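You operate a simulated robot arm through the tools that you are given. There is no shell and no other tool. Be economical: measure what you need, move in short steps, check, and stop when the job is done.

The job below is to be done with a simulated robot arm. You get a single attempt, and the scene is never put back.

## Task
Unplug the green string and switch the curtain lights off.
Fine: teal switch off before pulling; the teal plug goes back in its rest; shut the blue flap; slider to low; leave the link plugs, the collar and the dial.

Only the result counts: the job must be done as asked and must still hold three seconds after the hand-in. Knocking over, shifting, dropping, spilling or breaking anything else fails it.

## Robot
A 7-joint arm with a fingered hand on a trunk, on a base that drives. Base frame: it is fixed to the floor where the robot stands at the start and does not move with it; the origin is under the middle of the robot, x ahead of it, y to its left, z up; the surface under the hand at the start is at about z = 0.62. Lengths are in m, angles in rad, forces in N, time in s.
With the tool pointing down near the work surface it reaches from about 0.28 to 0.7 m from the robot's upright axis, wherever it stands. Its first joint turns from -1.204 to 3.002 rad. Places, roughly: black switch [0.5, -0.9, 0.7]; blue flap [0.7, 0, 0.7]; blue slider [0.6, -1.2, 0.7]; grey dial [0.6, -1.1, 0.7]; lead socket [0.6, 0, 0.7]; teal collar [0.7, -1, 0.7]; teal switch [0.5, 0, 0.7]; white control box [0.6, -1.1, 0.7]. Payload 3.4 kg.
Tool frame: the origin (TCP) lies between the finger pads and is the grasp point; the fingertips stand 0.025 m ahead of it; z points along the fingers, y is the line along which they close. The gripper opens to 0.088 m. The gripper's body begins 0.029 m behind the TCP. The gripper is a hand of 5 fingers: y runs from the thumb to the fingers, the wrist lies at [-0.013, -0.097, -0.162] in the tool frame, and closing takes about 1.5 s.
Orientation is told as [roll, pitch, yaw] about the base's x, y, z axes, in that order, counted from this pose: with the fingers straight down and the wrist toward the robot, the tool's x, y and z point along [0, 1, 0], [1, 0, 0] and [0, 0, -1] of the base frame.

## Interface
- The arm moves only by the tool apply_moves. Its argument "motion" is one flat list of numbers, 6 for each row, row after row: the shift along the tool's x, y, z in m, then the turn, a rotation vector about the tool's x, y, z in rad. In form: [dx, dy, dz, ax, ay, az, dx, dy, dz, ax, ay, az, ...]. A call has 1 to 8 rows; each row shifts and turns the commanded pose from where the row before left it, along the tool's axes as they then stand. "claw" is the closure in counts, from 0 (fully open) to 255 (shut), set as the call begins (left out, the last holds). Rows are played at 5 a second. More than 0.05 m and 0.15 rad between two rows, or a gripper value outside its range, and nothing of the call is played. Where a pose cannot be reached the arm comes as near as it can. A force on the tool above 40 N (or 10 N above the force at the start of the call, whichever is more), or a blocked arm, ends the call early, and 0.2 s more pass. The fingers move at their own pace (about 0.153 m/s each) and stop on an object; they squeeze with about 24 N. The grip force told is the motor's: it shows also when the fingers shut on nothing. Time passes only in rows, and 0.2 s behind the last, so rows that do not move let the fingers close. The reply holds the time, the measured pose of the TCP, the force on the tool along the base axes, the opening and the grip force, in the units named above and with some noise, with the torque about the TCP (base axes, N m) and any sound that the robot's microphone picked up.
- Cameras (640 x 400 px; columns grow to the right, rows downward): "scene" is now at [0.1398, -0.0171, 1.2326]; the picture's right is [-0.18, -0.98, -0.00], its down [-0.43, 0.08, -0.90] and it looks along [0.89, -0.16, -0.43] (base axes); focal length 276 px, centre (320, 200). "wrist" rides on the gripper at [0.059, -0.079, -0.105] in the tool frame; the picture's right is [-0.73, 0.32, -0.61], its down [-0.62, -0.68, 0.38] and it looks along [-0.29, 0.66, 0.70] (tool axes); focal length 234 px, centre (320, 200). There is no depth. A picture from a camera that has moved, and an enlarged one, comes with that camera's place and axes in the base frame and with its lens.
- snapshot(camera): a new picture of that camera. No time passes.
- raise_lower(by): slides the trunk up (or, below 0, down) by that many m; the arm and the scene camera ride with it, the base frame stays. It gives what a move gives, with no picture.
- base_move(legs): drives the robot by 1 to 6 legs, each [ahead, left, turn to the left] in m, m and rad, along the robot's own axes; the way and the turn of a leg run together, so that a leg with both is an arc; at most 1.5 m and 3.142 rad a leg. The arm and the cameras ride along, it lands a little off, and it stops where it bumps. It gives what a move gives.
- curl_fingers(index, middle, ring, little, thumb_bend, thumb_turn): sets how far each is bent, from 0 (flat) to 1 (curled in); at 0.3 the hand is open as for a grip, at 0.7 the pads meet at the TCP. One left out holds its place. A second passes; each finger stops where it meets its share of the squeeze, and holds until it gets a number again. A gripper value or a shape takes the hand back. It gives what a move gives, with no picture; readings hold the bend of each and the force on index, middle, ring, little, thumb and palm. thumb_turn goes from beside the hand (0) to across from the fingers (1), as for a grip.
- preshape(shape): the hand has 5 fingers and takes this shape, open, in about a second: jaw (thumb against the fingers, like two jaws); tri (thumb and two fingers); tip (a fingertip pinch); poke (one finger out to press); point (the index stretched); flat (the hand flat); cup (the hand cupped); fist (a fist). The gripper value then closes the fingers along that shape, each until it touches; the sizes above hold for jaw. It gives what a move gives, with no picture.
- head_to(pan, tilt): turns the head with the scene camera to pan (to the left, within 1.501 rad either way) and tilt (down, from -0.506 to 1.204), counted from straight ahead of the robot. It gives what a move gives.
- enlarge(camera, box): a new picture of the part [left, top, right, bottom] of that camera's present view, enlarged. No time passes.
- job_done(): hands the job in; it is judged then, once.

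Go step by step. Nothing tells you exact positions but the pictures and the camera data: compare them with the known pose of the tool, close in by small moves and look again before you grip or let go. The budget is 120 turns and 78 pictures, counting those below and the enlarged ones. Unless the task says otherwise, let go and move clear before handing in, and close with one line.

The tools are called after "Request:" as a command line: name --argument value ..., lists and objects as JSON in quotes. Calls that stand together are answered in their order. apply_moves: Moves the arm, as the interface text tells. Its arguments: {"type":"object","properties":{"motion":{"type":"array","items":{"type":"number"}},"claw":{"type":"number"}},"required":["motion"]} The other tools are called the same way: raise_lower (by) slides the trunk up or down; preshape (shape) gives the hand a shape; curl_fingers (index, middle, ring, little, thumb_bend, thumb_turn) moves the fingers one by one; base_move (legs) drives the base; head_to (pan, tilt) turns the head that bears the scene camera; snapshot (camera) takes a picture; enlarge (camera, box) takes an enlarged picture of a part of a camera's view; job_done () hands the job in.

At the start:

```text
time: 0.0
tool_pos: [0.4537, 0.0427, 1.1181]
orientation: [0.0, 0.002, -0.001]
ft_force: [0.7, 0.0, -0.1]
ft_torque: [0.0, 0.0, 0.01]
grip_width: 0.0876
gripper_force: 0.1
shape: jaw
bend: [0.3, 0.3, 0.3, 0.3, 0.3, 0.98]
finger forces: [0.1, 0.1, 0.0, 0.0, 0.1, 0.0]
trunk travel left (down, up): [-0.475, 0.465]
robot x, y, heading: [0.0004, 0.006, -0.007]
head pan, tilt: [-0.18, 0.449]
```

scene: 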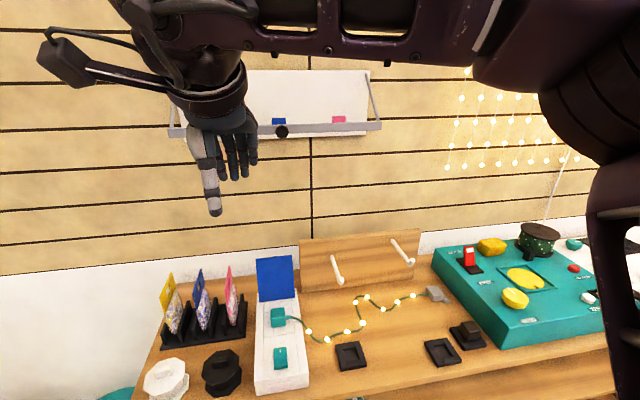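
wrist: 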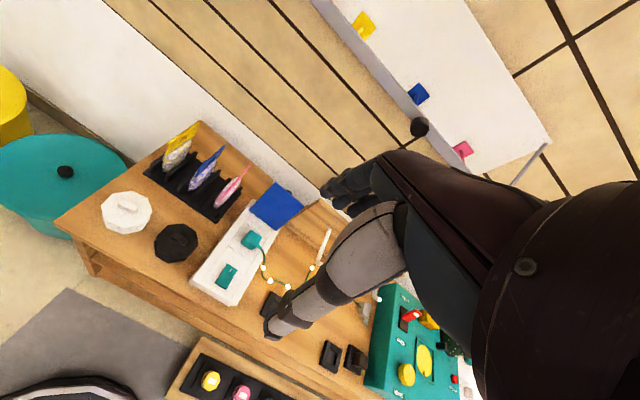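

I see a workbench with a white strip (teal switch, teal plug with a light string, blue flap open), several rests, and more things to the right. I'll look closer at both areas first.

Request:
enlarge --camera "scene" --box '[220, 230, 480, 393]'

Request:
head_to --pan -1.0 --tilt 0.5

Request:
snapshot --camera "scene"

```text
2.45 times, centred on (350, 312) of scene
camera zoom: at [0.1398, -0.0171, 1.2326], right [-0.18, -0.98, 0.0], down [-0.43, 0.08, -0.9], along [0.89, -0.16, -0.43], focal length 678 px, centre (246, -74)
```

zoom: 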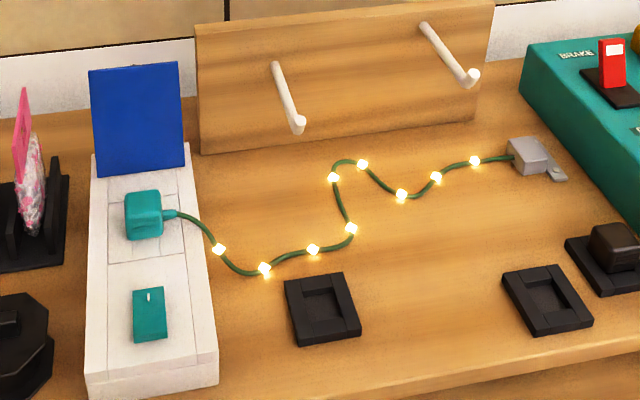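

```text
time: 1.1
tool_pos: [0.453, 0.0445, 1.119]
orientation: [-0.001, -0.001, 0.0]
ft_force: [0.0, 0.0, -0.1]
ft_torque: [-0.01, -0.02, -0.04]
grip_width: 0.0876
gripper_force: 0.1
shape: jaw
bend: [0.3, 0.3, 0.3, 0.3, 0.3, 0.98]
finger forces: [0.1, 0.0, 0.1, 0.0, 0.0, 0.1]
trunk travel left (down, up): [-0.475, 0.465]
robot x, y, heading: [-0.0003, -0.0019, -0.006]
head pan, tilt: [-1.0, 0.499]
```

```text
74 pictures are left
camera scene: at [0.0986, -0.0773, 1.2281], right [-0.84, -0.54, 0.0], down [-0.26, 0.4, -0.88], along [0.47, -0.74, -0.48], focal length 276 px, centre (320, 200)
```

scene: 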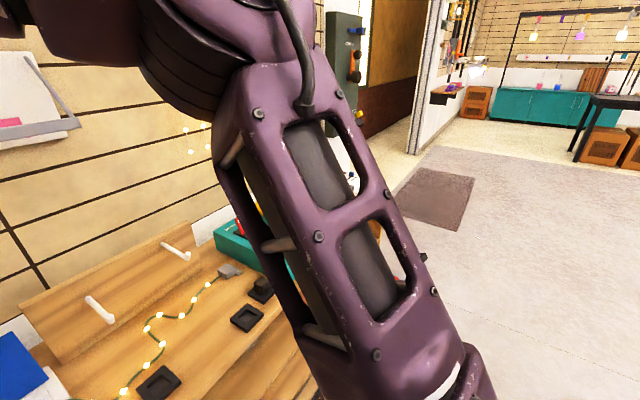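

The arm blocks this view; I'll deal with the left area first and look at the switch, flap and rests in detail.

Request:
head_to --pan -0.15 --tilt 0.8

Request:
snapshot --camera "scene"

```text
time: 2.3
tool_pos: [0.4539, 0.0437, 1.1186]
orientation: [0.001, -0.001, -0.001]
ft_force: [0.0, 0.4, -0.6]
ft_torque: [0.0, 0.01, 0.01]
grip_width: 0.0875
gripper_force: 0.1
shape: jaw
bend: [0.3, 0.3, 0.3, 0.3, 0.3, 0.98]
finger forces: [0.0, 0.0, 0.0, 0.0, 0.0, 0.0]
trunk travel left (down, up): [-0.475, 0.465]
robot x, y, heading: [0.0013, 0.0017, 0.004]
head pan, tilt: [-0.15, 0.799]
```

```text
73 pictures are left
camera scene: at [0.1291, -0.0129, 1.2021], right [-0.15, -0.99, 0.0], down [-0.71, 0.11, -0.7], along [0.69, -0.1, -0.72], focal length 276 px, centre (320, 200)
```

scene: 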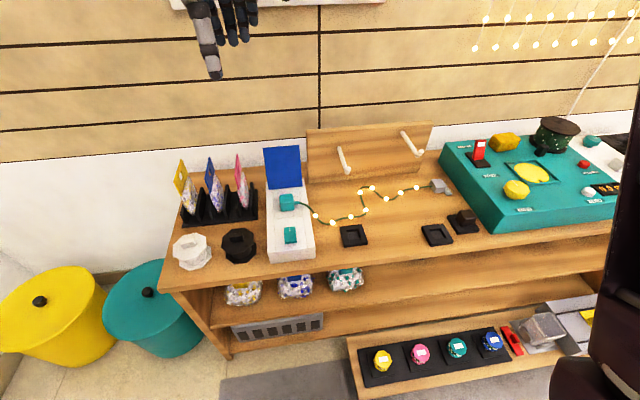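

Request:
enlarge --camera "scene" --box '[255, 140, 335, 265]'

Request:
enlarge --camera "scene" --box '[330, 170, 490, 260]'

Request:
enlarge --camera "scene" --box '[440, 110, 640, 235]'

```text
3.20 times, centred on (295, 202) of scene
camera zoom: at [0.1291, -0.0129, 1.2021], right [-0.15, -0.99, 0.0], down [-0.71, 0.11, -0.7], along [0.69, -0.1, -0.72], focal length 884 px, centre (400, 192)
```

zoom: 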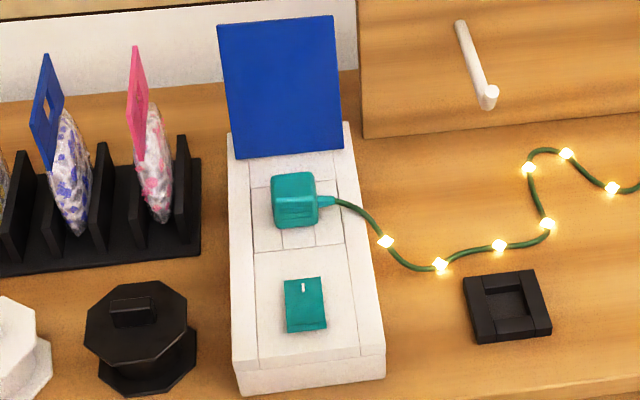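

```text
4.00 times, centred on (410, 215) of scene
camera zoom: at [0.1291, -0.0129, 1.2021], right [-0.15, -0.99, 0.0], down [-0.71, 0.11, -0.7], along [0.69, -0.1, -0.72], focal length 1106 px, centre (-40, 140)
```

zoom: 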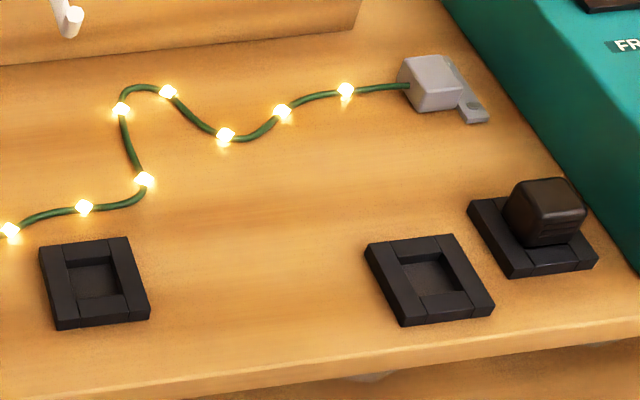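

```text
3.20 times, centred on (540, 172) of scene
camera zoom: at [0.1291, -0.0129, 1.2021], right [-0.15, -0.99, 0.0], down [-0.71, 0.11, -0.7], along [0.69, -0.1, -0.72], focal length 884 px, centre (-384, 288)
```

zoom: 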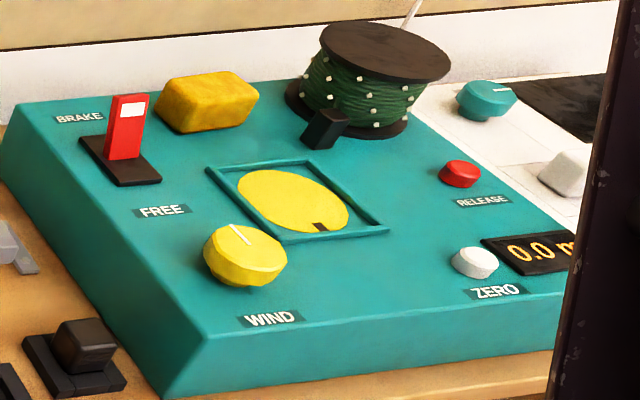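

The switch is on (string lit), plug is in the socket, flap stands open. I'll lower the hand above the strip in poke shape and check the fingertip with the cameras.

Request:
preshape --shape "poke"

Request:
apply_moves --motion '[0, 0, 0.05, 0, 0, 0, 0, 0, 0.05, 0, 0, 0, 0, 0, 0.05, 0, 0, 0, 0, 0, 0.05, 0, 0, 0, 0, 0, 0.05, 0, 0, 0, 0, 0, 0, 0, 0, 0]'

Request:
snapshot --camera "scene"

Request:
snapshot --camera "wrist"

```text
time: 3.2
tool_pos: [0.454, 0.0433, 1.1187]
orientation: [0.0, 0.0, 0.0]
ft_force: [-0.1, 0.8, -0.5]
ft_torque: [0.0, -0.01, -0.01]
grip_width: 0.0
gripper_force: 0.0
shape: poke
bend: [0.7, 0.7, 0.99, 0.99, 1.0, 1.0]
finger forces: [0.0, 0.0, 0.1, 0.1, 0.0, 0.0]
trunk travel left (down, up): [-0.475, 0.465]
robot x, y, heading: [-0.0025, 0.002, -0.002]
head pan, tilt: [-0.15, 0.799]
```

```text
time: 4.6
tool_pos: [0.4538, 0.0464, 0.8694]
orientation: [0.0, 0.001, 0.002]
ft_force: [-0.7, -0.5, -0.1]
ft_torque: [-0.03, -0.02, 0.01]
grip_width: 0.0
gripper_force: 0.0
shape: poke
bend: [0.7, 0.7, 0.99, 0.99, 1.0, 1.0]
finger forces: [0.0, 0.1, 0.0, 0.0, 0.0, 0.1]
trunk travel left (down, up): [-0.475, 0.465]
robot x, y, heading: [0.0024, 0.0, 0.001]
head pan, tilt: [-0.15, 0.799]
```

```text
69 pictures are left
camera scene: at [0.1287, -0.0128, 1.2022], right [-0.15, -0.99, 0.0], down [-0.71, 0.11, -0.7], along [0.69, -0.1, -0.72], focal length 276 px, centre (320, 200)
```

scene: 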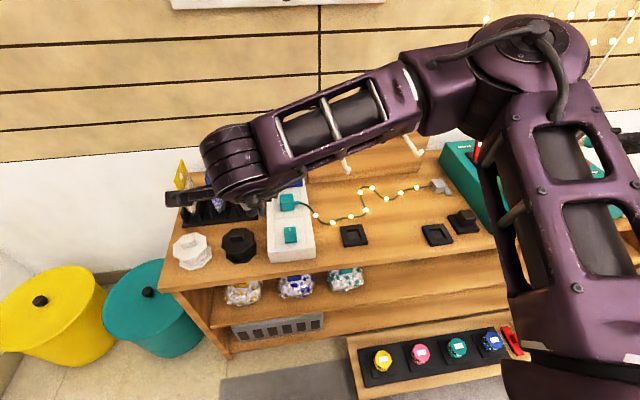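

```text
68 pictures are left
camera wrist: at [0.375, 0.1061, 0.9749], right [0.32, -0.73, 0.61], down [-0.68, -0.62, -0.38], along [0.66, -0.29, -0.7], focal length 234 px, centre (320, 200)
```

wrist: 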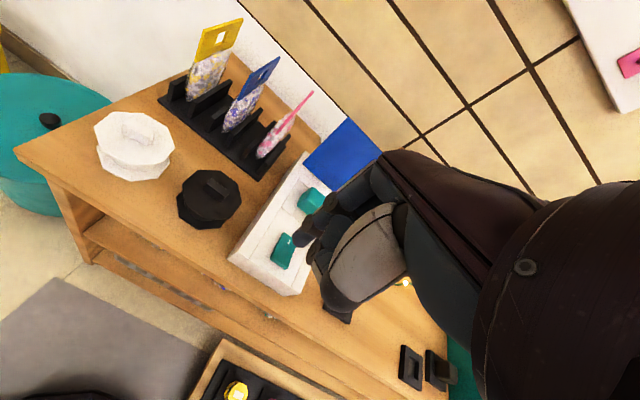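

Triangulated: switch top ≈ (0.534, 0.000, 0.670), plug ≈ (0.635, 0.001, 0.685). Let me see the switch and the hand in detail.

Request:
enlarge --camera "wrist" --box '[220, 170, 380, 330]'

```text
2.50 times, centred on (300, 250) of wrist
camera zoom: at [0.375, 0.1061, 0.9749], right [0.32, -0.73, 0.61], down [-0.68, -0.62, -0.38], along [0.66, -0.29, -0.7], focal length 585 px, centre (370, 75)
```

zoom: 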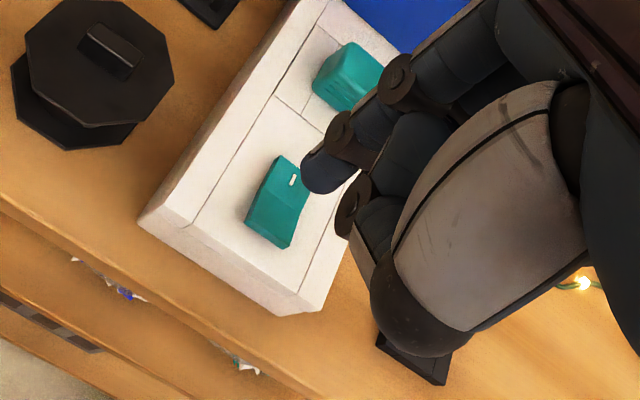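

The rocker has its marked far end pressed (on); I'll press the near end. Moving the fingertip to just above it and checking.

Request:
apply_moves --motion '[-0.023, 0.032, 0, 0, 0, 0, -0.023, 0.032, 0, 0, 0, 0, 0, 0, 0.05, 0, 0, 0, 0, 0, 0.05, 0, 0, 0, 0, 0, 0.03, 0, 0, 0, 0, 0, 0, 0, 0, 0]'

Request:
enlarge --camera "wrist" --box '[220, 130, 420, 330]'

Request:
enlarge --camera "scene" --box '[230, 130, 390, 270]'

```text
time: 6.0
tool_pos: [0.5197, -0.0013, 0.739]
orientation: [-0.001, 0.0, 0.0]
ft_force: [-0.4, -0.5, -0.1]
ft_torque: [0.03, 0.02, 0.02]
grip_width: 0.0
gripper_force: 0.0
shape: poke
bend: [0.7, 0.7, 0.99, 0.99, 1.0, 1.0]
finger forces: [0.1, 0.0, 0.0, 0.1, 0.0, 0.0]
trunk travel left (down, up): [-0.475, 0.465]
robot x, y, heading: [-0.0002, 0.0021, 0.001]
head pan, tilt: [-0.15, 0.799]
```

```text
2.00 times, centred on (320, 230) of wrist
camera zoom: at [0.4413, 0.0585, 0.8448], right [0.32, -0.73, 0.61], down [-0.68, -0.62, -0.38], along [0.66, -0.29, -0.7], focal length 468 px, centre (320, 140)
```

zoom: 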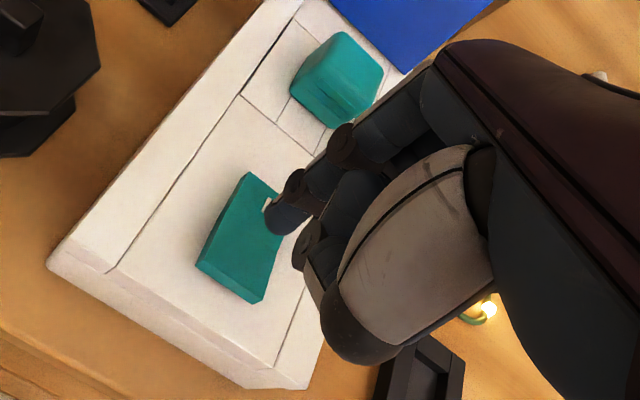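

```text
2.86 times, centred on (310, 200) of scene
camera zoom: at [0.129, -0.0128, 1.2021], right [-0.15, -0.99, 0.0], down [-0.71, 0.11, -0.7], along [0.69, -0.1, -0.72], focal length 790 px, centre (349, 200)
```

zoom: 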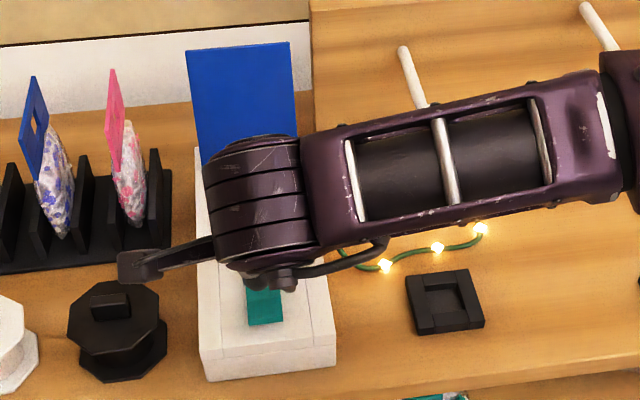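

The near end is the raised one and the fingertip sits above it. Pressing down in small steps.

Request:
apply_moves --motion '[0, -0.001, 0.015, 0, 0, 0, 0, 0, 0.01, 0, 0, 0, 0, 0, 0.008, 0, 0, 0, 0, 0, 0.004, 0, 0, 0, 0, 0, 0.004, 0, 0, 0, 0, 0, 0.004, 0, 0, 0]'

Request:
enlarge --camera "wrist" --box '[220, 130, 420, 330]'

```text
time: 7.5
tool_pos: [0.5208, -0.0012, 0.7031]
orientation: [0.008, -0.018, -0.002]
ft_force: [-2.0, -1.1, 20.6]
ft_torque: [0.02, 0.01, 0.01]
grip_width: 0.0
gripper_force: 0.0
shape: poke
bend: [0.7, 0.7, 0.99, 0.99, 1.0, 1.0]
finger forces: [13.8, 6.8, 0.0, 0.0, 0.1, 0.0]
trunk travel left (down, up): [-0.475, 0.465]
robot x, y, heading: [-0.0039, -0.0019, -0.001]
head pan, tilt: [-0.15, 0.799]
stopped in row 6: the force on the tool passed its limit at 43 N (the readings are from after the stop); the commanded pose is now the measured one
```

```text
2.00 times, centred on (320, 230) of wrist
camera zoom: at [0.4407, 0.0587, 0.807], right [0.31, -0.73, 0.61], down [-0.67, -0.62, -0.4], along [0.67, -0.29, -0.68], focal length 468 px, centre (320, 140)
```

zoom: 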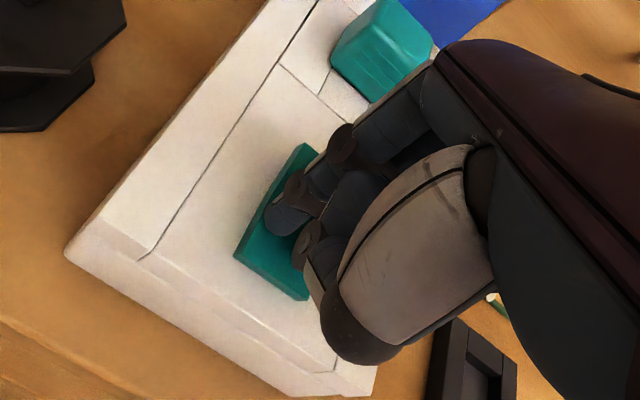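

The rocker seems to have tipped; I'll lift and check the lights.

Request:
apply_moves --motion '[0, 0, -0.03, 0, 0, 0, 0, 0, -0.05, 0, 0, 0, 0.05, -0.03, -0.05, 0, 0, 0, 0.05, -0.03, -0.02, 0, 0, 0, 0, 0, 0, 0, 0, 0]'

Request:
enlarge --camera "scene" --box '[240, 130, 440, 265]'

Request:
enlarge --camera "wrist" --box '[220, 100, 420, 300]'

```text
refused: row 3 steps farther than a row can; nothing moved
```

```text
2.96 times, centred on (340, 198) of scene
camera zoom: at [0.1271, -0.0129, 1.2024], right [-0.15, -0.99, 0.0], down [-0.71, 0.11, -0.7], along [0.69, -0.1, -0.72], focal length 819 px, centre (261, 207)
```

zoom: 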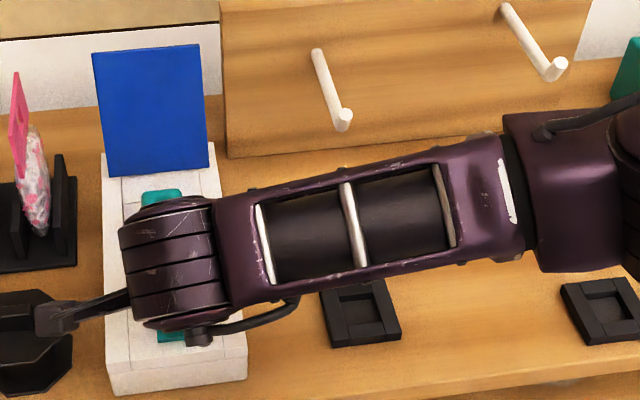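

```text
2.00 times, centred on (320, 200) of wrist
camera zoom: at [0.4407, 0.0587, 0.807], right [0.31, -0.73, 0.61], down [-0.67, -0.62, -0.4], along [0.67, -0.29, -0.68], focal length 468 px, centre (320, 200)
```

zoom: 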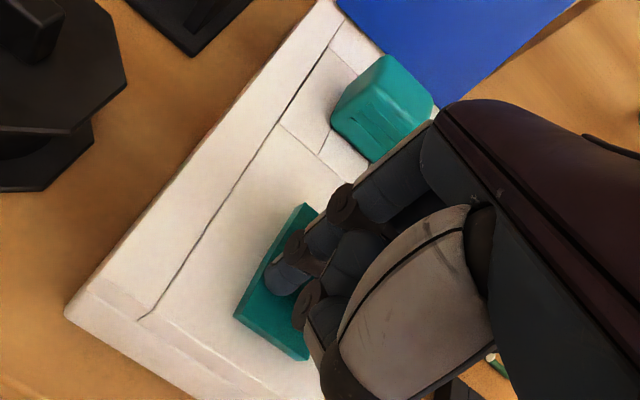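

Request:
apply_moves --motion '[0, 0, -0.03, 0, 0, 0, 0, 0, -0.04, 0.018, -0.008, 0, 0, 0, -0.05, 0, 0, 0, 0.04, -0.02, 0, 0, 0, 0, 0.04, -0.02, 0, 0, 0, 0, 0, 0, 0, 0, 0, 0]'

Request:
preshape --shape "jaw"

Request:
snapshot --camera "scene"

Request:
enlarge --camera "wrist" --box '[220, 100, 420, 300]'

```text
time: 8.9
tool_pos: [0.4803, 0.0778, 0.8178]
orientation: [-0.005, 0.006, -0.001]
ft_force: [-0.4, 0.6, 0.2]
ft_torque: [0.03, 0.01, 0.0]
grip_width: 0.0
gripper_force: 0.0
shape: poke
bend: [0.7, 0.7, 0.99, 0.99, 1.0, 1.0]
finger forces: [0.0, 0.1, 0.1, 0.0, 0.1, 0.0]
trunk travel left (down, up): [-0.475, 0.465]
robot x, y, heading: [0.001, 0.0004, 0.002]
head pan, tilt: [-0.15, 0.799]
```

```text
time: 9.8
tool_pos: [0.4803, 0.0779, 0.8177]
orientation: [-0.004, 0.005, -0.001]
ft_force: [0.2, 0.0, 0.3]
ft_torque: [0.05, 0.01, 0.0]
grip_width: 0.0878
gripper_force: 0.1
shape: jaw
bend: [0.3, 0.3, 0.3, 0.3, 0.3, 0.98]
finger forces: [0.0, 0.1, 0.1, 0.0, 0.0, 0.0]
trunk travel left (down, up): [-0.475, 0.465]
robot x, y, heading: [0.0023, 0.0005, 0.002]
head pan, tilt: [-0.15, 0.799]
```

```text
61 pictures are left
camera scene: at [0.1292, -0.0129, 1.2021], right [-0.15, -0.99, 0.0], down [-0.71, 0.11, -0.7], along [0.69, -0.1, -0.72], focal length 276 px, centre (320, 200)
```

scene: 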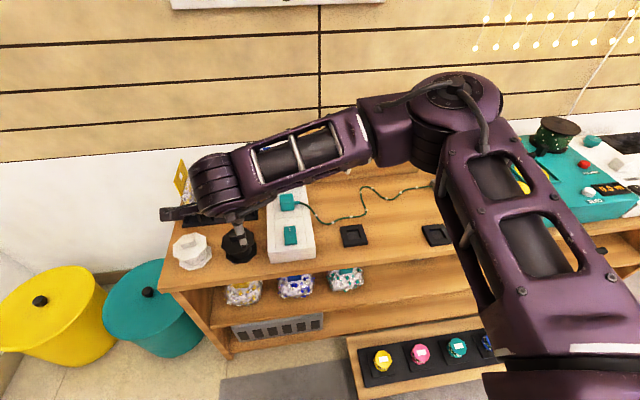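

```text
2.00 times, centred on (320, 200) of wrist
camera zoom: at [0.4027, 0.138, 0.9243], right [0.32, -0.72, 0.61], down [-0.68, -0.62, -0.38], along [0.65, -0.29, -0.7], focal length 468 px, centre (320, 200)
```

zoom: 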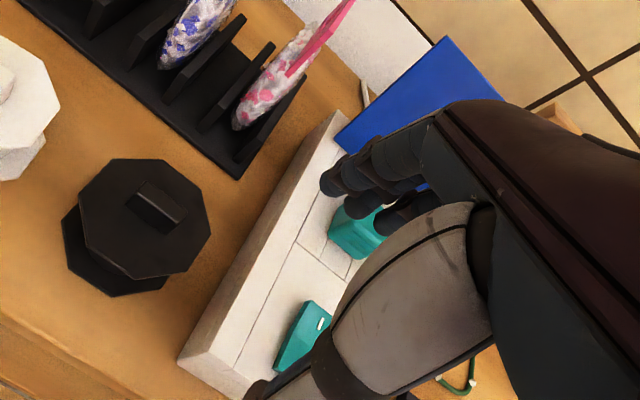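

The string is dark, so the teal switch is off. Next I go over the plug with a narrowed jaw and check alignment.

Request:
apply_moves --motion '[-0.0195, 0.0387, 0, 0, 0, 0, -0.0195, 0.0387, 0, 0, 0, 0, -0.0195, 0.0387, 0, 0, 0, 0, -0.0195, 0.0387, 0, 0, 0, 0, 0, 0, 0.04, 0, 0, 0, 0, 0, 0.02, 0, 0, 0, 0, 0, 0, 0, 0, 0]' --claw 60

Request:
snapshot --camera "wrist"

Request:
enlarge --camera "scene" --box '[230, 110, 390, 270]'

```text
time: 11.4
tool_pos: [0.6345, -0.0003, 0.7584]
orientation: [-0.004, 0.005, -0.002]
ft_force: [-0.7, 0.3, 1.1]
ft_torque: [-0.01, 0.02, -0.01]
grip_width: 0.0676
gripper_force: 0.0
shape: jaw
bend: [0.27, 0.35, 0.32, 0.33, 0.52, 0.99]
finger forces: [0.0, 0.1, 0.0, 0.1, 0.1, 0.0]
trunk travel left (down, up): [-0.475, 0.465]
robot x, y, heading: [-0.002, 0.0028, -0.002]
head pan, tilt: [-0.15, 0.799]
```

```text
59 pictures are left
camera wrist: at [0.5563, 0.0595, 0.8641], right [0.32, -0.72, 0.61], down [-0.68, -0.62, -0.38], along [0.65, -0.29, -0.7], focal length 234 px, centre (320, 200)
```

wrist: 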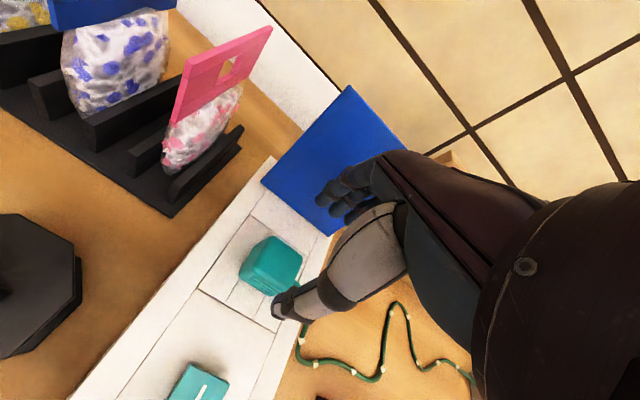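

```text
2.50 times, centred on (310, 190) of scene
camera zoom: at [0.1292, -0.0129, 1.2021], right [-0.15, -0.99, 0.0], down [-0.71, 0.11, -0.7], along [0.69, -0.1, -0.72], focal length 691 px, centre (345, 225)
```

zoom: 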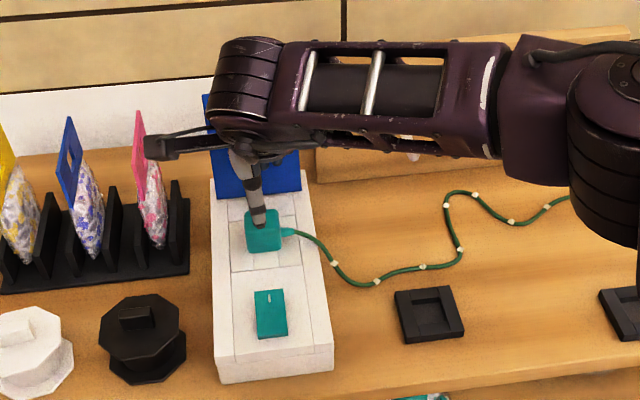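

Plug sits centred between thumb and fingers. Descending, then closing.

Request:
apply_moves --motion '[0, -0.001, 0.03, 0, 0, 0, 0, 0, 0.02, 0, 0, 0, 0, 0, 0.01, 0, 0, 0, 0, 0, 0.006, 0, 0, 0, 0, 0, 0, 0, 0, 0]'

Request:
enlarge --camera "wrist" --box '[200, 150, 400, 350]'

```text
time: 12.6
tool_pos: [0.6315, -0.0006, 0.6959]
orientation: [-0.002, 0.0, -0.003]
ft_force: [1.9, 0.1, 12.1]
ft_torque: [-0.04, -0.37, -0.03]
grip_width: 0.0672
gripper_force: 0.1
shape: jaw
bend: [0.27, 0.33, 0.32, 0.33, 0.53, 0.99]
finger forces: [1.7, 9.4, 0.0, 0.0, 2.5, 0.0]
trunk travel left (down, up): [-0.475, 0.465]
robot x, y, heading: [0.0025, 0.0021, 0.002]
head pan, tilt: [-0.15, 0.799]
```

```text
2.00 times, centred on (300, 250) of wrist
camera zoom: at [0.5544, 0.06, 0.8006], right [0.32, -0.72, 0.61], down [-0.68, -0.62, -0.38], along [0.66, -0.29, -0.69], focal length 468 px, centre (360, 100)
```

zoom: 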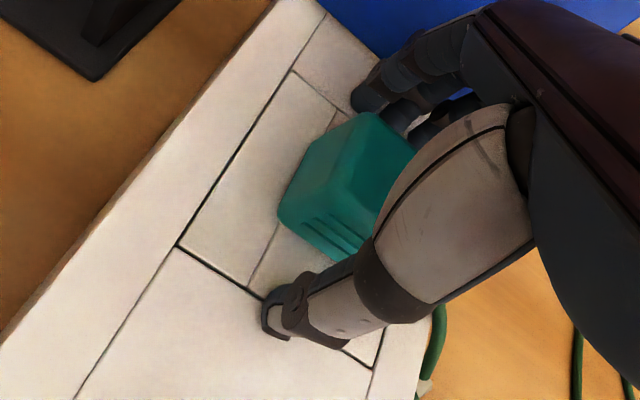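

Fingertips are touching the panel; I back off 4 mm and close on the plug.

Request:
apply_moves --motion '[0, 0, -0.004, 0, 0, 0, 0, 0, 0, 0, 0, 0, 0, 0, 0, 0, 0, 0, 0, 0, 0, 0, 0, 0, 0, 0, 0, 0, 0, 0, 0, 0, 0, 0, 0, 0, 0, 0, 0, 0, 0, 0]' --claw 255

Request:
enlarge --camera "wrist" --box '[200, 150, 400, 350]'

```text
time: 14.2
tool_pos: [0.6311, 0.0015, 0.6962]
orientation: [-0.005, 0.006, -0.001]
ft_force: [-7.6, 0.4, -1.2]
ft_torque: [0.01, 0.22, 0.07]
grip_width: 0.0312
gripper_force: 24.1
shape: jaw
bend: [0.75, 0.52, 0.52, 0.51, 0.74, 1.0]
finger forces: [10.0, 5.1, 2.3, 0.0, 25.5, 0.0]
trunk travel left (down, up): [-0.475, 0.465]
robot x, y, heading: [-0.0018, -0.0011, -0.003]
head pan, tilt: [-0.15, 0.799]
heard: snap
```

```text
2.00 times, centred on (300, 250) of wrist
camera zoom: at [0.5547, 0.0599, 0.8022], right [0.32, -0.72, 0.61], down [-0.68, -0.62, -0.38], along [0.65, -0.29, -0.7], focal length 468 px, centre (360, 100)
```

zoom: 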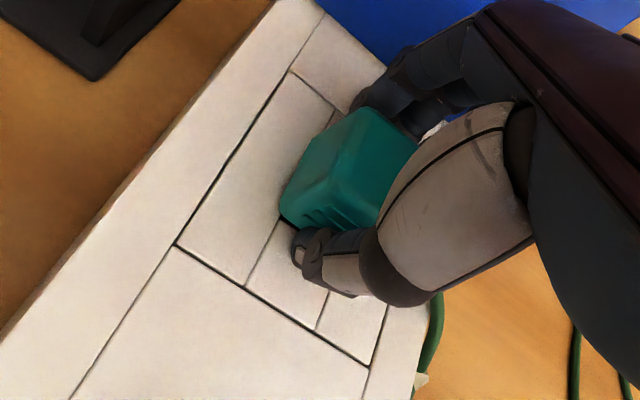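

A snap was heard: the plug has likely come free of its contacts. Lifting slowly and looking.

Request:
apply_moves --motion '[0, 0, -0.01, 0, 0, 0, 0, 0, -0.01, 0, 0, 0, 0, 0, -0.015, 0, 0, 0, 0, 0, -0.015, 0, 0, 0, 0, 0, -0.015, 0, 0, 0]'

Request:
enlarge --camera "wrist" --box '[200, 150, 400, 350]'

Request:
enlarge --camera "scene" --box '[230, 110, 390, 270]'

```text
time: 15.4
tool_pos: [0.6332, -0.0001, 0.7612]
orientation: [-0.005, 0.005, -0.002]
ft_force: [-0.6, 0.5, -0.9]
ft_torque: [0.02, 0.02, 0.0]
grip_width: 0.0304
gripper_force: 24.0
shape: jaw
bend: [0.74, 0.52, 0.53, 0.51, 0.74, 1.0]
finger forces: [12.5, 6.1, 2.8, 0.1, 21.2, 0.1]
trunk travel left (down, up): [-0.475, 0.465]
robot x, y, heading: [0.0016, 0.0006, -0.002]
head pan, tilt: [-0.15, 0.799]
```

```text
2.00 times, centred on (300, 250) of wrist
camera zoom: at [0.5559, 0.0599, 0.8668], right [0.32, -0.72, 0.61], down [-0.68, -0.62, -0.38], along [0.65, -0.29, -0.7], focal length 468 px, centre (360, 100)
```

zoom: 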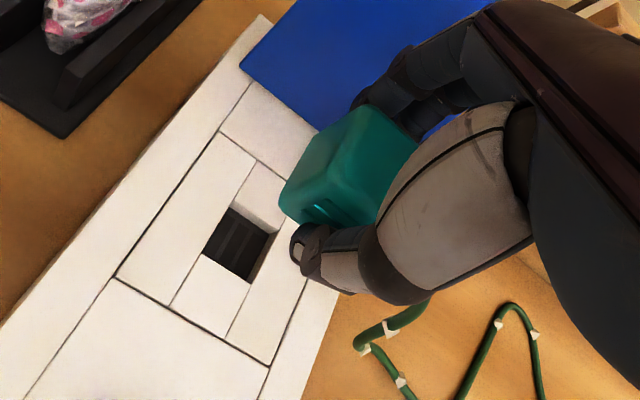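

```text
2.50 times, centred on (310, 190) of scene
camera zoom: at [0.1291, -0.0129, 1.2021], right [-0.15, -0.99, 0.0], down [-0.71, 0.11, -0.7], along [0.69, -0.1, -0.72], focal length 691 px, centre (345, 225)
```

zoom: 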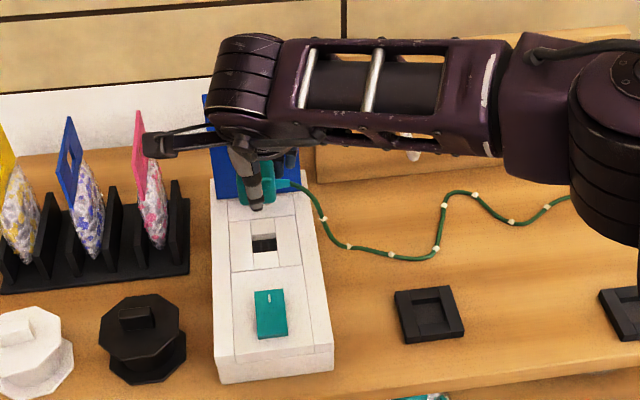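

The plug is out of the socket. Before choosing a rest, I check both empty rests closely.

Request:
enlarge --camera "scene" --box '[335, 215, 395, 255]'

Request:
snapshot --camera "scene"

```text
10.00 times, centred on (365, 235) of scene
camera zoom: at [0.1291, -0.0129, 1.2021], right [-0.15, -0.99, 0.0], down [-0.71, 0.11, -0.7], along [0.69, -0.1, -0.72], focal length 2764 px, centre (-130, -150)
```

zoom: 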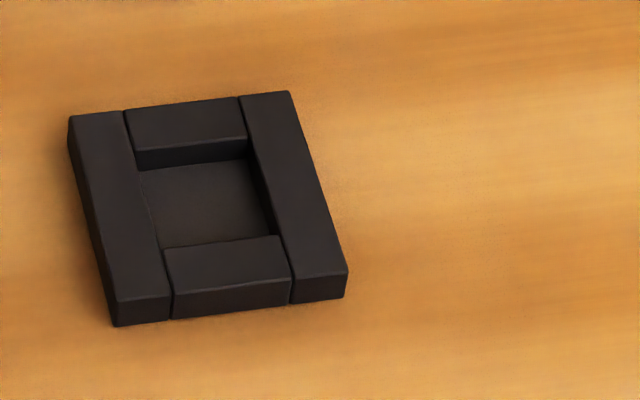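

```text
52 pictures are left
camera scene: at [0.1291, -0.0129, 1.2021], right [-0.15, -0.99, 0.0], down [-0.71, 0.11, -0.7], along [0.69, -0.1, -0.72], focal length 276 px, centre (320, 200)
```

scene: 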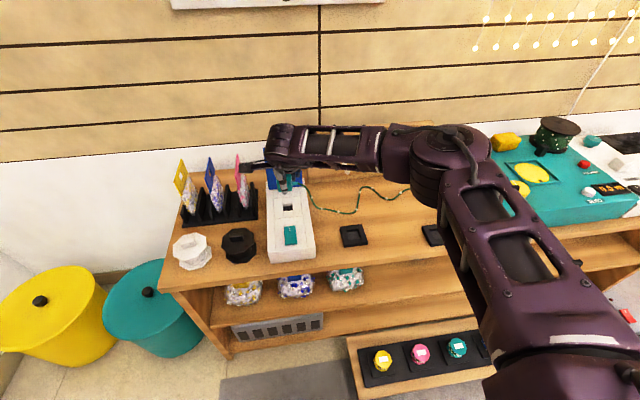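

The left rest lies right beside the socket strip and fits the cord; I take it as the teal plug's. Moving above it at the same height.

Request:
apply_moves --motion '[-0.0403, -0.0238, 0, 0, 0, 0, -0.0403, -0.0238, 0, 0, 0, 0, -0.0403, -0.0238, 0, 0, 0, 0, -0.0403, -0.0238, 0, 0, 0, 0, 0, 0, 0.03, 0, 0, 0, 0, 0, 0, 0, 0, 0]'

Request:
enlarge --camera "wrist" --box '[200, 150, 400, 350]'

Request:
enlarge --camera "scene" --box '[270, 140, 430, 270]'

```text
time: 16.8
tool_pos: [0.5381, -0.1621, 0.7322]
orientation: [-0.003, 0.004, -0.002]
ft_force: [1.5, -0.7, 0.6]
ft_torque: [0.03, 0.02, -0.04]
grip_width: 0.0306
gripper_force: 24.1
shape: jaw
bend: [0.74, 0.52, 0.53, 0.51, 0.74, 1.0]
finger forces: [12.3, 6.0, 2.9, 0.0, 21.1, 0.0]
trunk travel left (down, up): [-0.475, 0.465]
robot x, y, heading: [-0.0021, 0.0014, 0.0]
head pan, tilt: [-0.15, 0.799]
```

```text
2.00 times, centred on (300, 250) of wrist
camera zoom: at [0.4612, -0.1012, 0.8378], right [0.32, -0.72, 0.61], down [-0.68, -0.62, -0.38], along [0.65, -0.29, -0.7], focal length 468 px, centre (360, 100)
```

zoom: 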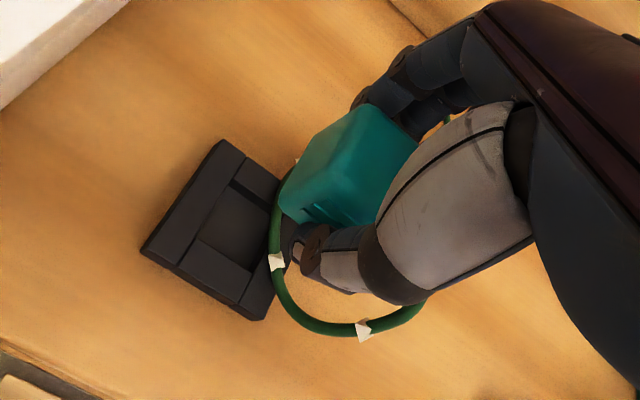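

```text
3.08 times, centred on (350, 205) of scene
camera zoom: at [0.1289, -0.013, 1.2022], right [-0.15, -0.99, 0.0], down [-0.71, 0.11, -0.7], along [0.69, -0.1, -0.72], focal length 850 px, centre (228, 185)
```

zoom: 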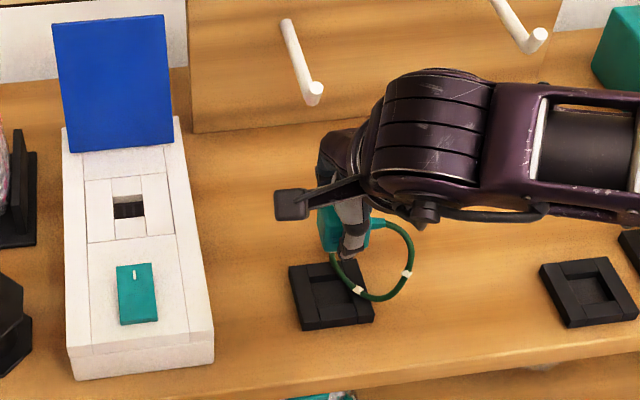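

The cord loops under the plug, which would trap it in the rest. I'll lift, draw the plug back toward the near left to straighten the cord, and look.

Request:
apply_moves --motion '[0, 0, -0.04, 0, 0, 0, 0.02, -0.01, -0.04, 0, 0, 0, 0.04, -0.02, 0, 0, 0, 0, 0.04, -0.025, 0, 0, 0, 0, 0.04, -0.02, 0, 0, 0, 0, 0, 0, 0, 0, 0, 0, 0, 0, 0, 0, 0, 0]'

Request:
snapshot --camera "scene"

Request:
snapshot --camera "wrist"

```text
time: 18.4
tool_pos: [0.4655, -0.0215, 0.8111]
orientation: [-0.004, 0.004, -0.002]
ft_force: [0.8, -0.5, -1.0]
ft_torque: [-0.05, 0.0, -0.01]
grip_width: 0.0304
gripper_force: 23.6
shape: jaw
bend: [0.74, 0.51, 0.56, 0.52, 0.75, 1.0]
finger forces: [12.6, 6.4, 2.4, 0.1, 20.5, 0.1]
trunk travel left (down, up): [-0.475, 0.465]
robot x, y, heading: [-0.0026, -0.0014, 0.0]
head pan, tilt: [-0.15, 0.799]
```

```text
49 pictures are left
camera scene: at [0.1292, -0.0126, 1.2021], right [-0.15, -0.99, 0.0], down [-0.71, 0.11, -0.7], along [0.69, -0.1, -0.72], focal length 276 px, centre (320, 200)
```

scene: 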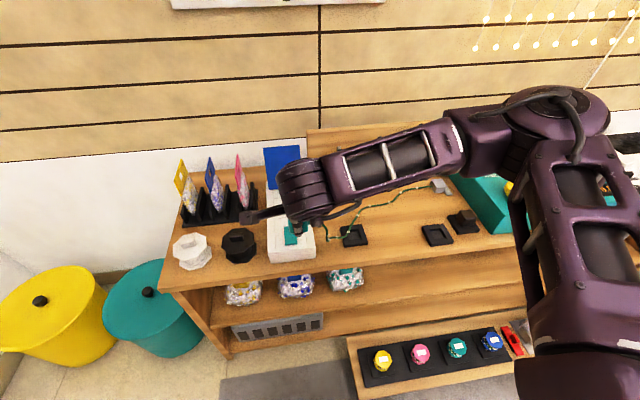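

```text
48 pictures are left
camera wrist: at [0.3866, 0.04, 0.9182], right [0.32, -0.72, 0.61], down [-0.68, -0.62, -0.38], along [0.65, -0.29, -0.7], focal length 234 px, centre (320, 200)
```

wrist: 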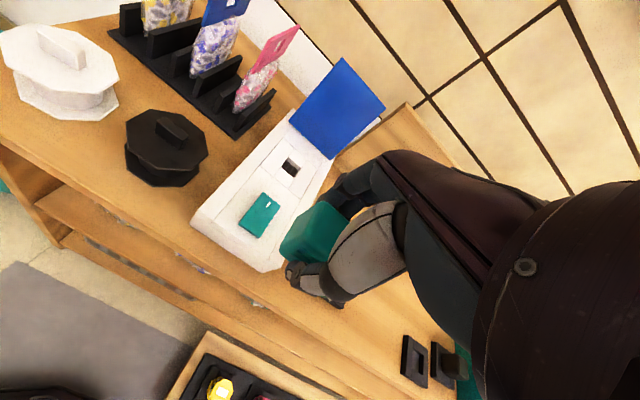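

The cord now runs off to the far right. I'll bring the plug down low just left of the rest and check the cord before sliding right.

Request:
apply_moves --motion '[-0.016, 0.0145, 0.015, 0, 0, 0, -0.016, 0.0145, 0.02, 0, 0, 0, -0.016, 0.0145, 0.022, 0, 0, 0, -0.016, 0.0145, 0.025, 0, 0, 0, -0.014, 0.0145, 0.025, 0, 0, 0, 0, 0, 0, 0, 0, 0]'

Request:
enlarge --camera "scene" --box '[270, 140, 470, 270]'

Request:
enlarge --camera "wrist" --box '[200, 150, 440, 390]'

```text
time: 19.8
tool_pos: [0.5331, -0.1008, 0.7056]
orientation: [-0.004, 0.007, -0.001]
ft_force: [0.8, 0.5, 0.5]
ft_torque: [-0.04, 0.02, -0.02]
grip_width: 0.0304
gripper_force: 24.3
shape: jaw
bend: [0.74, 0.51, 0.56, 0.52, 0.75, 1.0]
finger forces: [12.8, 6.5, 2.2, 0.0, 20.5, 0.1]
trunk travel left (down, up): [-0.475, 0.465]
robot x, y, heading: [-0.0016, -0.0005, -0.0]
head pan, tilt: [-0.15, 0.799]
```

```text
3.08 times, centred on (370, 205) of scene
camera zoom: at [0.1291, -0.0128, 1.2021], right [-0.15, -0.99, 0.0], down [-0.71, 0.11, -0.7], along [0.69, -0.1, -0.72], focal length 850 px, centre (166, 185)
```

zoom: 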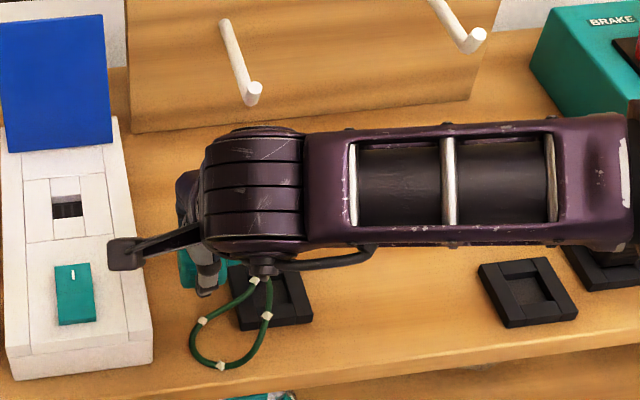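

```text
1.67 times, centred on (320, 270) of wrist
camera zoom: at [0.4563, -0.04, 0.8108], right [0.32, -0.72, 0.61], down [-0.68, -0.62, -0.38], along [0.65, -0.29, -0.7], focal length 390 px, centre (320, 83)
```

zoom: 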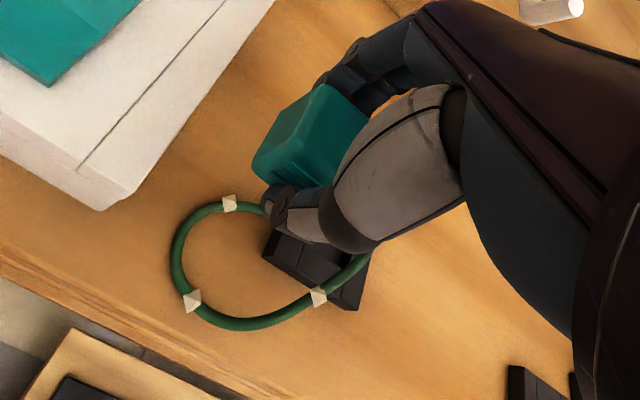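

The cord has now bunched on the near side. I'll lift high and to the right so it hangs off to the right, then come down diagonally leftward so it trails away from the rest.

Request:
apply_moves --motion '[0, 0, -0.045, 0, 0, 0, 0, 0, -0.045, 0, 0, 0, -0.025, 0, -0.04, 0, 0, 0, -0.035, 0, -0.035, 0, 0, 0, -0.04, 0.005, -0.02, 0, 0, 0, -0.045, 0, 0, 0, 0, 0, -0.045, 0, 0, 0, 0, 0, 0, 0, 0, 0, 0, 0]'

Request:
enlarge --camera "scene" --box '[270, 130, 470, 260]'

Request:
enlarge --camera "wrist" --box '[160, 150, 480, 390]'

```text
time: 21.6
tool_pos: [0.542, -0.2872, 0.8902]
orientation: [-0.002, 0.004, 0.0]
ft_force: [0.1, 0.9, -0.4]
ft_torque: [-0.05, 0.0, -0.02]
grip_width: 0.0303
gripper_force: 24.1
shape: jaw
bend: [0.74, 0.51, 0.56, 0.52, 0.75, 1.0]
finger forces: [12.7, 6.6, 1.7, 0.0, 20.2, 0.0]
trunk travel left (down, up): [-0.475, 0.465]
robot x, y, heading: [0.0022, 0.0014, 0.002]
head pan, tilt: [-0.15, 0.799]
```

```text
3.08 times, centred on (370, 195) of scene
camera zoom: at [0.1293, -0.0126, 1.2021], right [-0.15, -0.99, 0.0], down [-0.71, 0.11, -0.7], along [0.69, -0.1, -0.72], focal length 850 px, centre (166, 215)
```

zoom: 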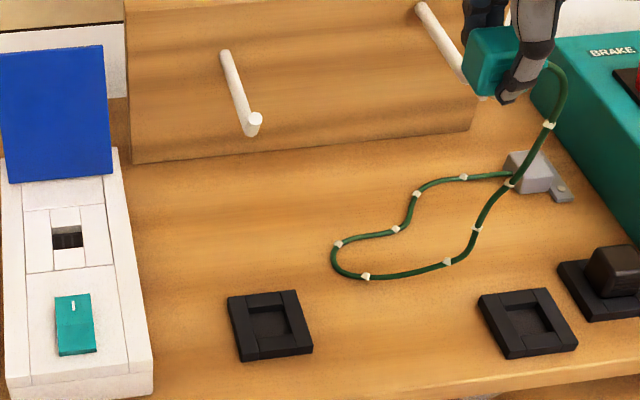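

```text
1.67 times, centred on (320, 270) of wrist
camera zoom: at [0.4636, -0.2285, 0.9969], right [0.32, -0.72, 0.61], down [-0.68, -0.62, -0.38], along [0.65, -0.29, -0.7], focal length 390 px, centre (320, 83)
```

zoom: 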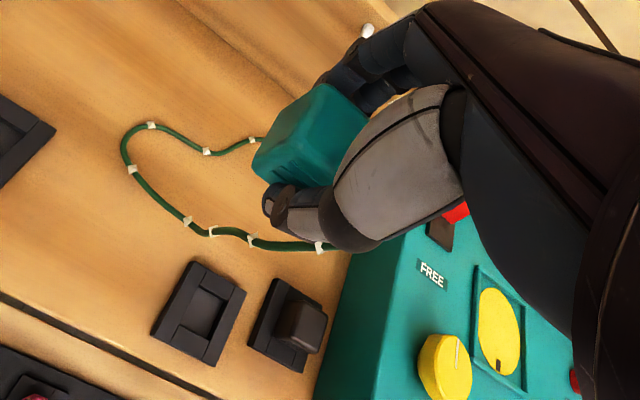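

Now the cord lies well right of the rest. Descending diagonally left to just above the rest.

Request:
apply_moves --motion '[0.018, 0, 0.03, 0, 0, 0, 0.018, -0.001, 0.03, 0, 0, 0, 0.018, -0.001, 0.03, 0, 0, 0, 0.02, -0.001, 0.03, 0, 0, 0, 0.025, 0, 0.03, 0, 0, 0, 0.027, -0.001, 0.03, 0, 0, 0, 0, 0, 0, 0, 0, 0]'

Request:
enlarge --camera "scene" --box '[300, 180, 440, 270]'

Request:
enlarge --camera "wrist" --box '[200, 150, 400, 350]'

```text
time: 23.2
tool_pos: [0.5346, -0.1617, 0.7092]
orientation: [-0.004, 0.005, -0.003]
ft_force: [0.4, 0.3, 0.0]
ft_torque: [0.02, 0.03, -0.03]
grip_width: 0.0301
gripper_force: 24.2
shape: jaw
bend: [0.74, 0.51, 0.56, 0.52, 0.75, 1.0]
finger forces: [12.7, 6.6, 1.5, 0.0, 20.1, 0.0]
trunk travel left (down, up): [-0.475, 0.465]
robot x, y, heading: [-0.002, 0.0025, 0.002]
head pan, tilt: [-0.15, 0.799]
```

```text
4.44 times, centred on (370, 225) of scene
camera zoom: at [0.1291, -0.0131, 1.2021], right [-0.15, -0.99, 0.0], down [-0.71, 0.11, -0.7], along [0.69, -0.1, -0.72], focal length 1228 px, centre (98, 89)
```

zoom: 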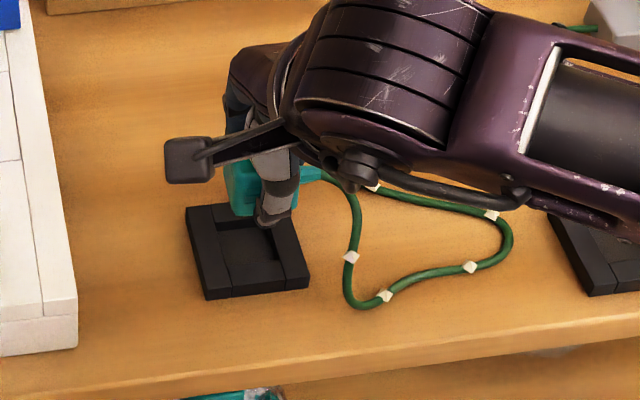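

```text
2.00 times, centred on (300, 250) of wrist
camera zoom: at [0.4576, -0.1015, 0.8164], right [0.32, -0.72, 0.61], down [-0.68, -0.62, -0.38], along [0.65, -0.29, -0.7], focal length 468 px, centre (360, 100)
```

zoom: 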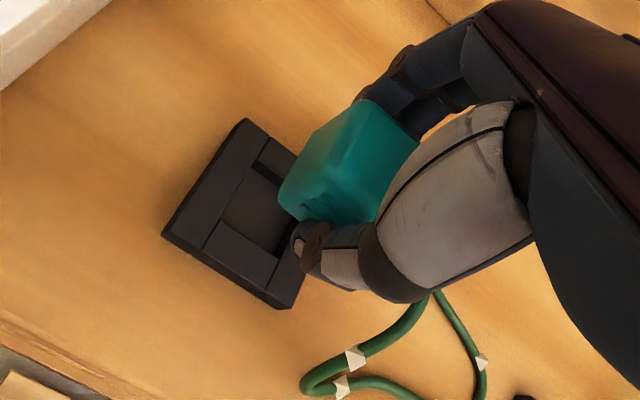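

Cord stays clear of the rest. Combining both cameras the rest's well is near (0.543, -0.160); I shift there, go lower and compare again.

Request:
apply_moves --motion '[0.0025, 0.008, 0, 0, 0, 0, 0, 0, 0.01, 0, 0, 0, 0, 0, 0, 0, 0, 0]'

Request:
enlarge --camera "wrist" --box '[240, 190, 360, 310]'

Request:
enlarge --camera "scene" --box '[330, 200, 400, 255]'

```text
time: 24.0
tool_pos: [0.5444, -0.1597, 0.7001]
orientation: [-0.005, 0.006, -0.002]
ft_force: [-1.1, 0.7, -0.5]
ft_torque: [0.01, 0.0, 0.0]
grip_width: 0.0304
gripper_force: 24.2
shape: jaw
bend: [0.74, 0.51, 0.56, 0.52, 0.75, 1.0]
finger forces: [12.7, 6.6, 1.5, 0.0, 20.1, 0.0]
trunk travel left (down, up): [-0.475, 0.465]
robot x, y, heading: [0.0022, 0.0022, 0.004]
head pan, tilt: [-0.15, 0.799]
```

```text
3.33 times, centred on (300, 250) of wrist
camera zoom: at [0.4664, -0.0998, 0.8055], right [0.32, -0.72, 0.61], down [-0.68, -0.62, -0.38], along [0.65, -0.29, -0.7], focal length 781 px, centre (387, 33)
```

zoom: 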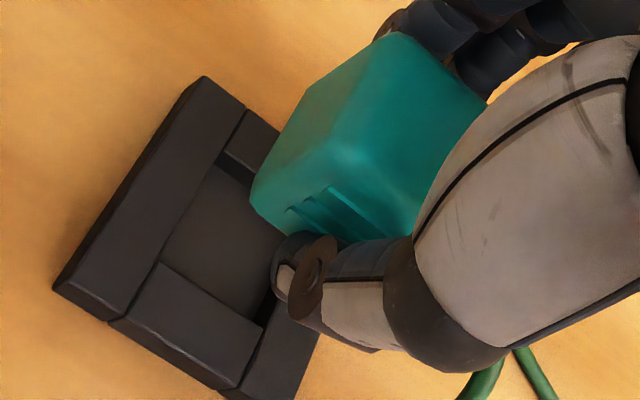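

```text
7.27 times, centred on (365, 228) of scene
camera zoom: at [0.1292, -0.0129, 1.2021], right [-0.15, -0.99, 0.0], down [-0.71, 0.11, -0.7], along [0.69, -0.1, -0.72], focal length 2010 px, centre (-7, 0)
```

zoom: 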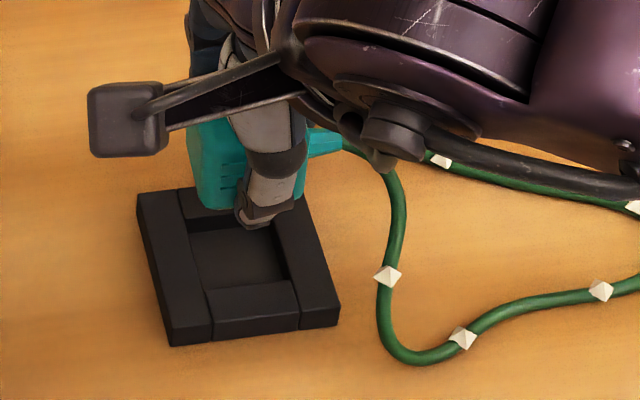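

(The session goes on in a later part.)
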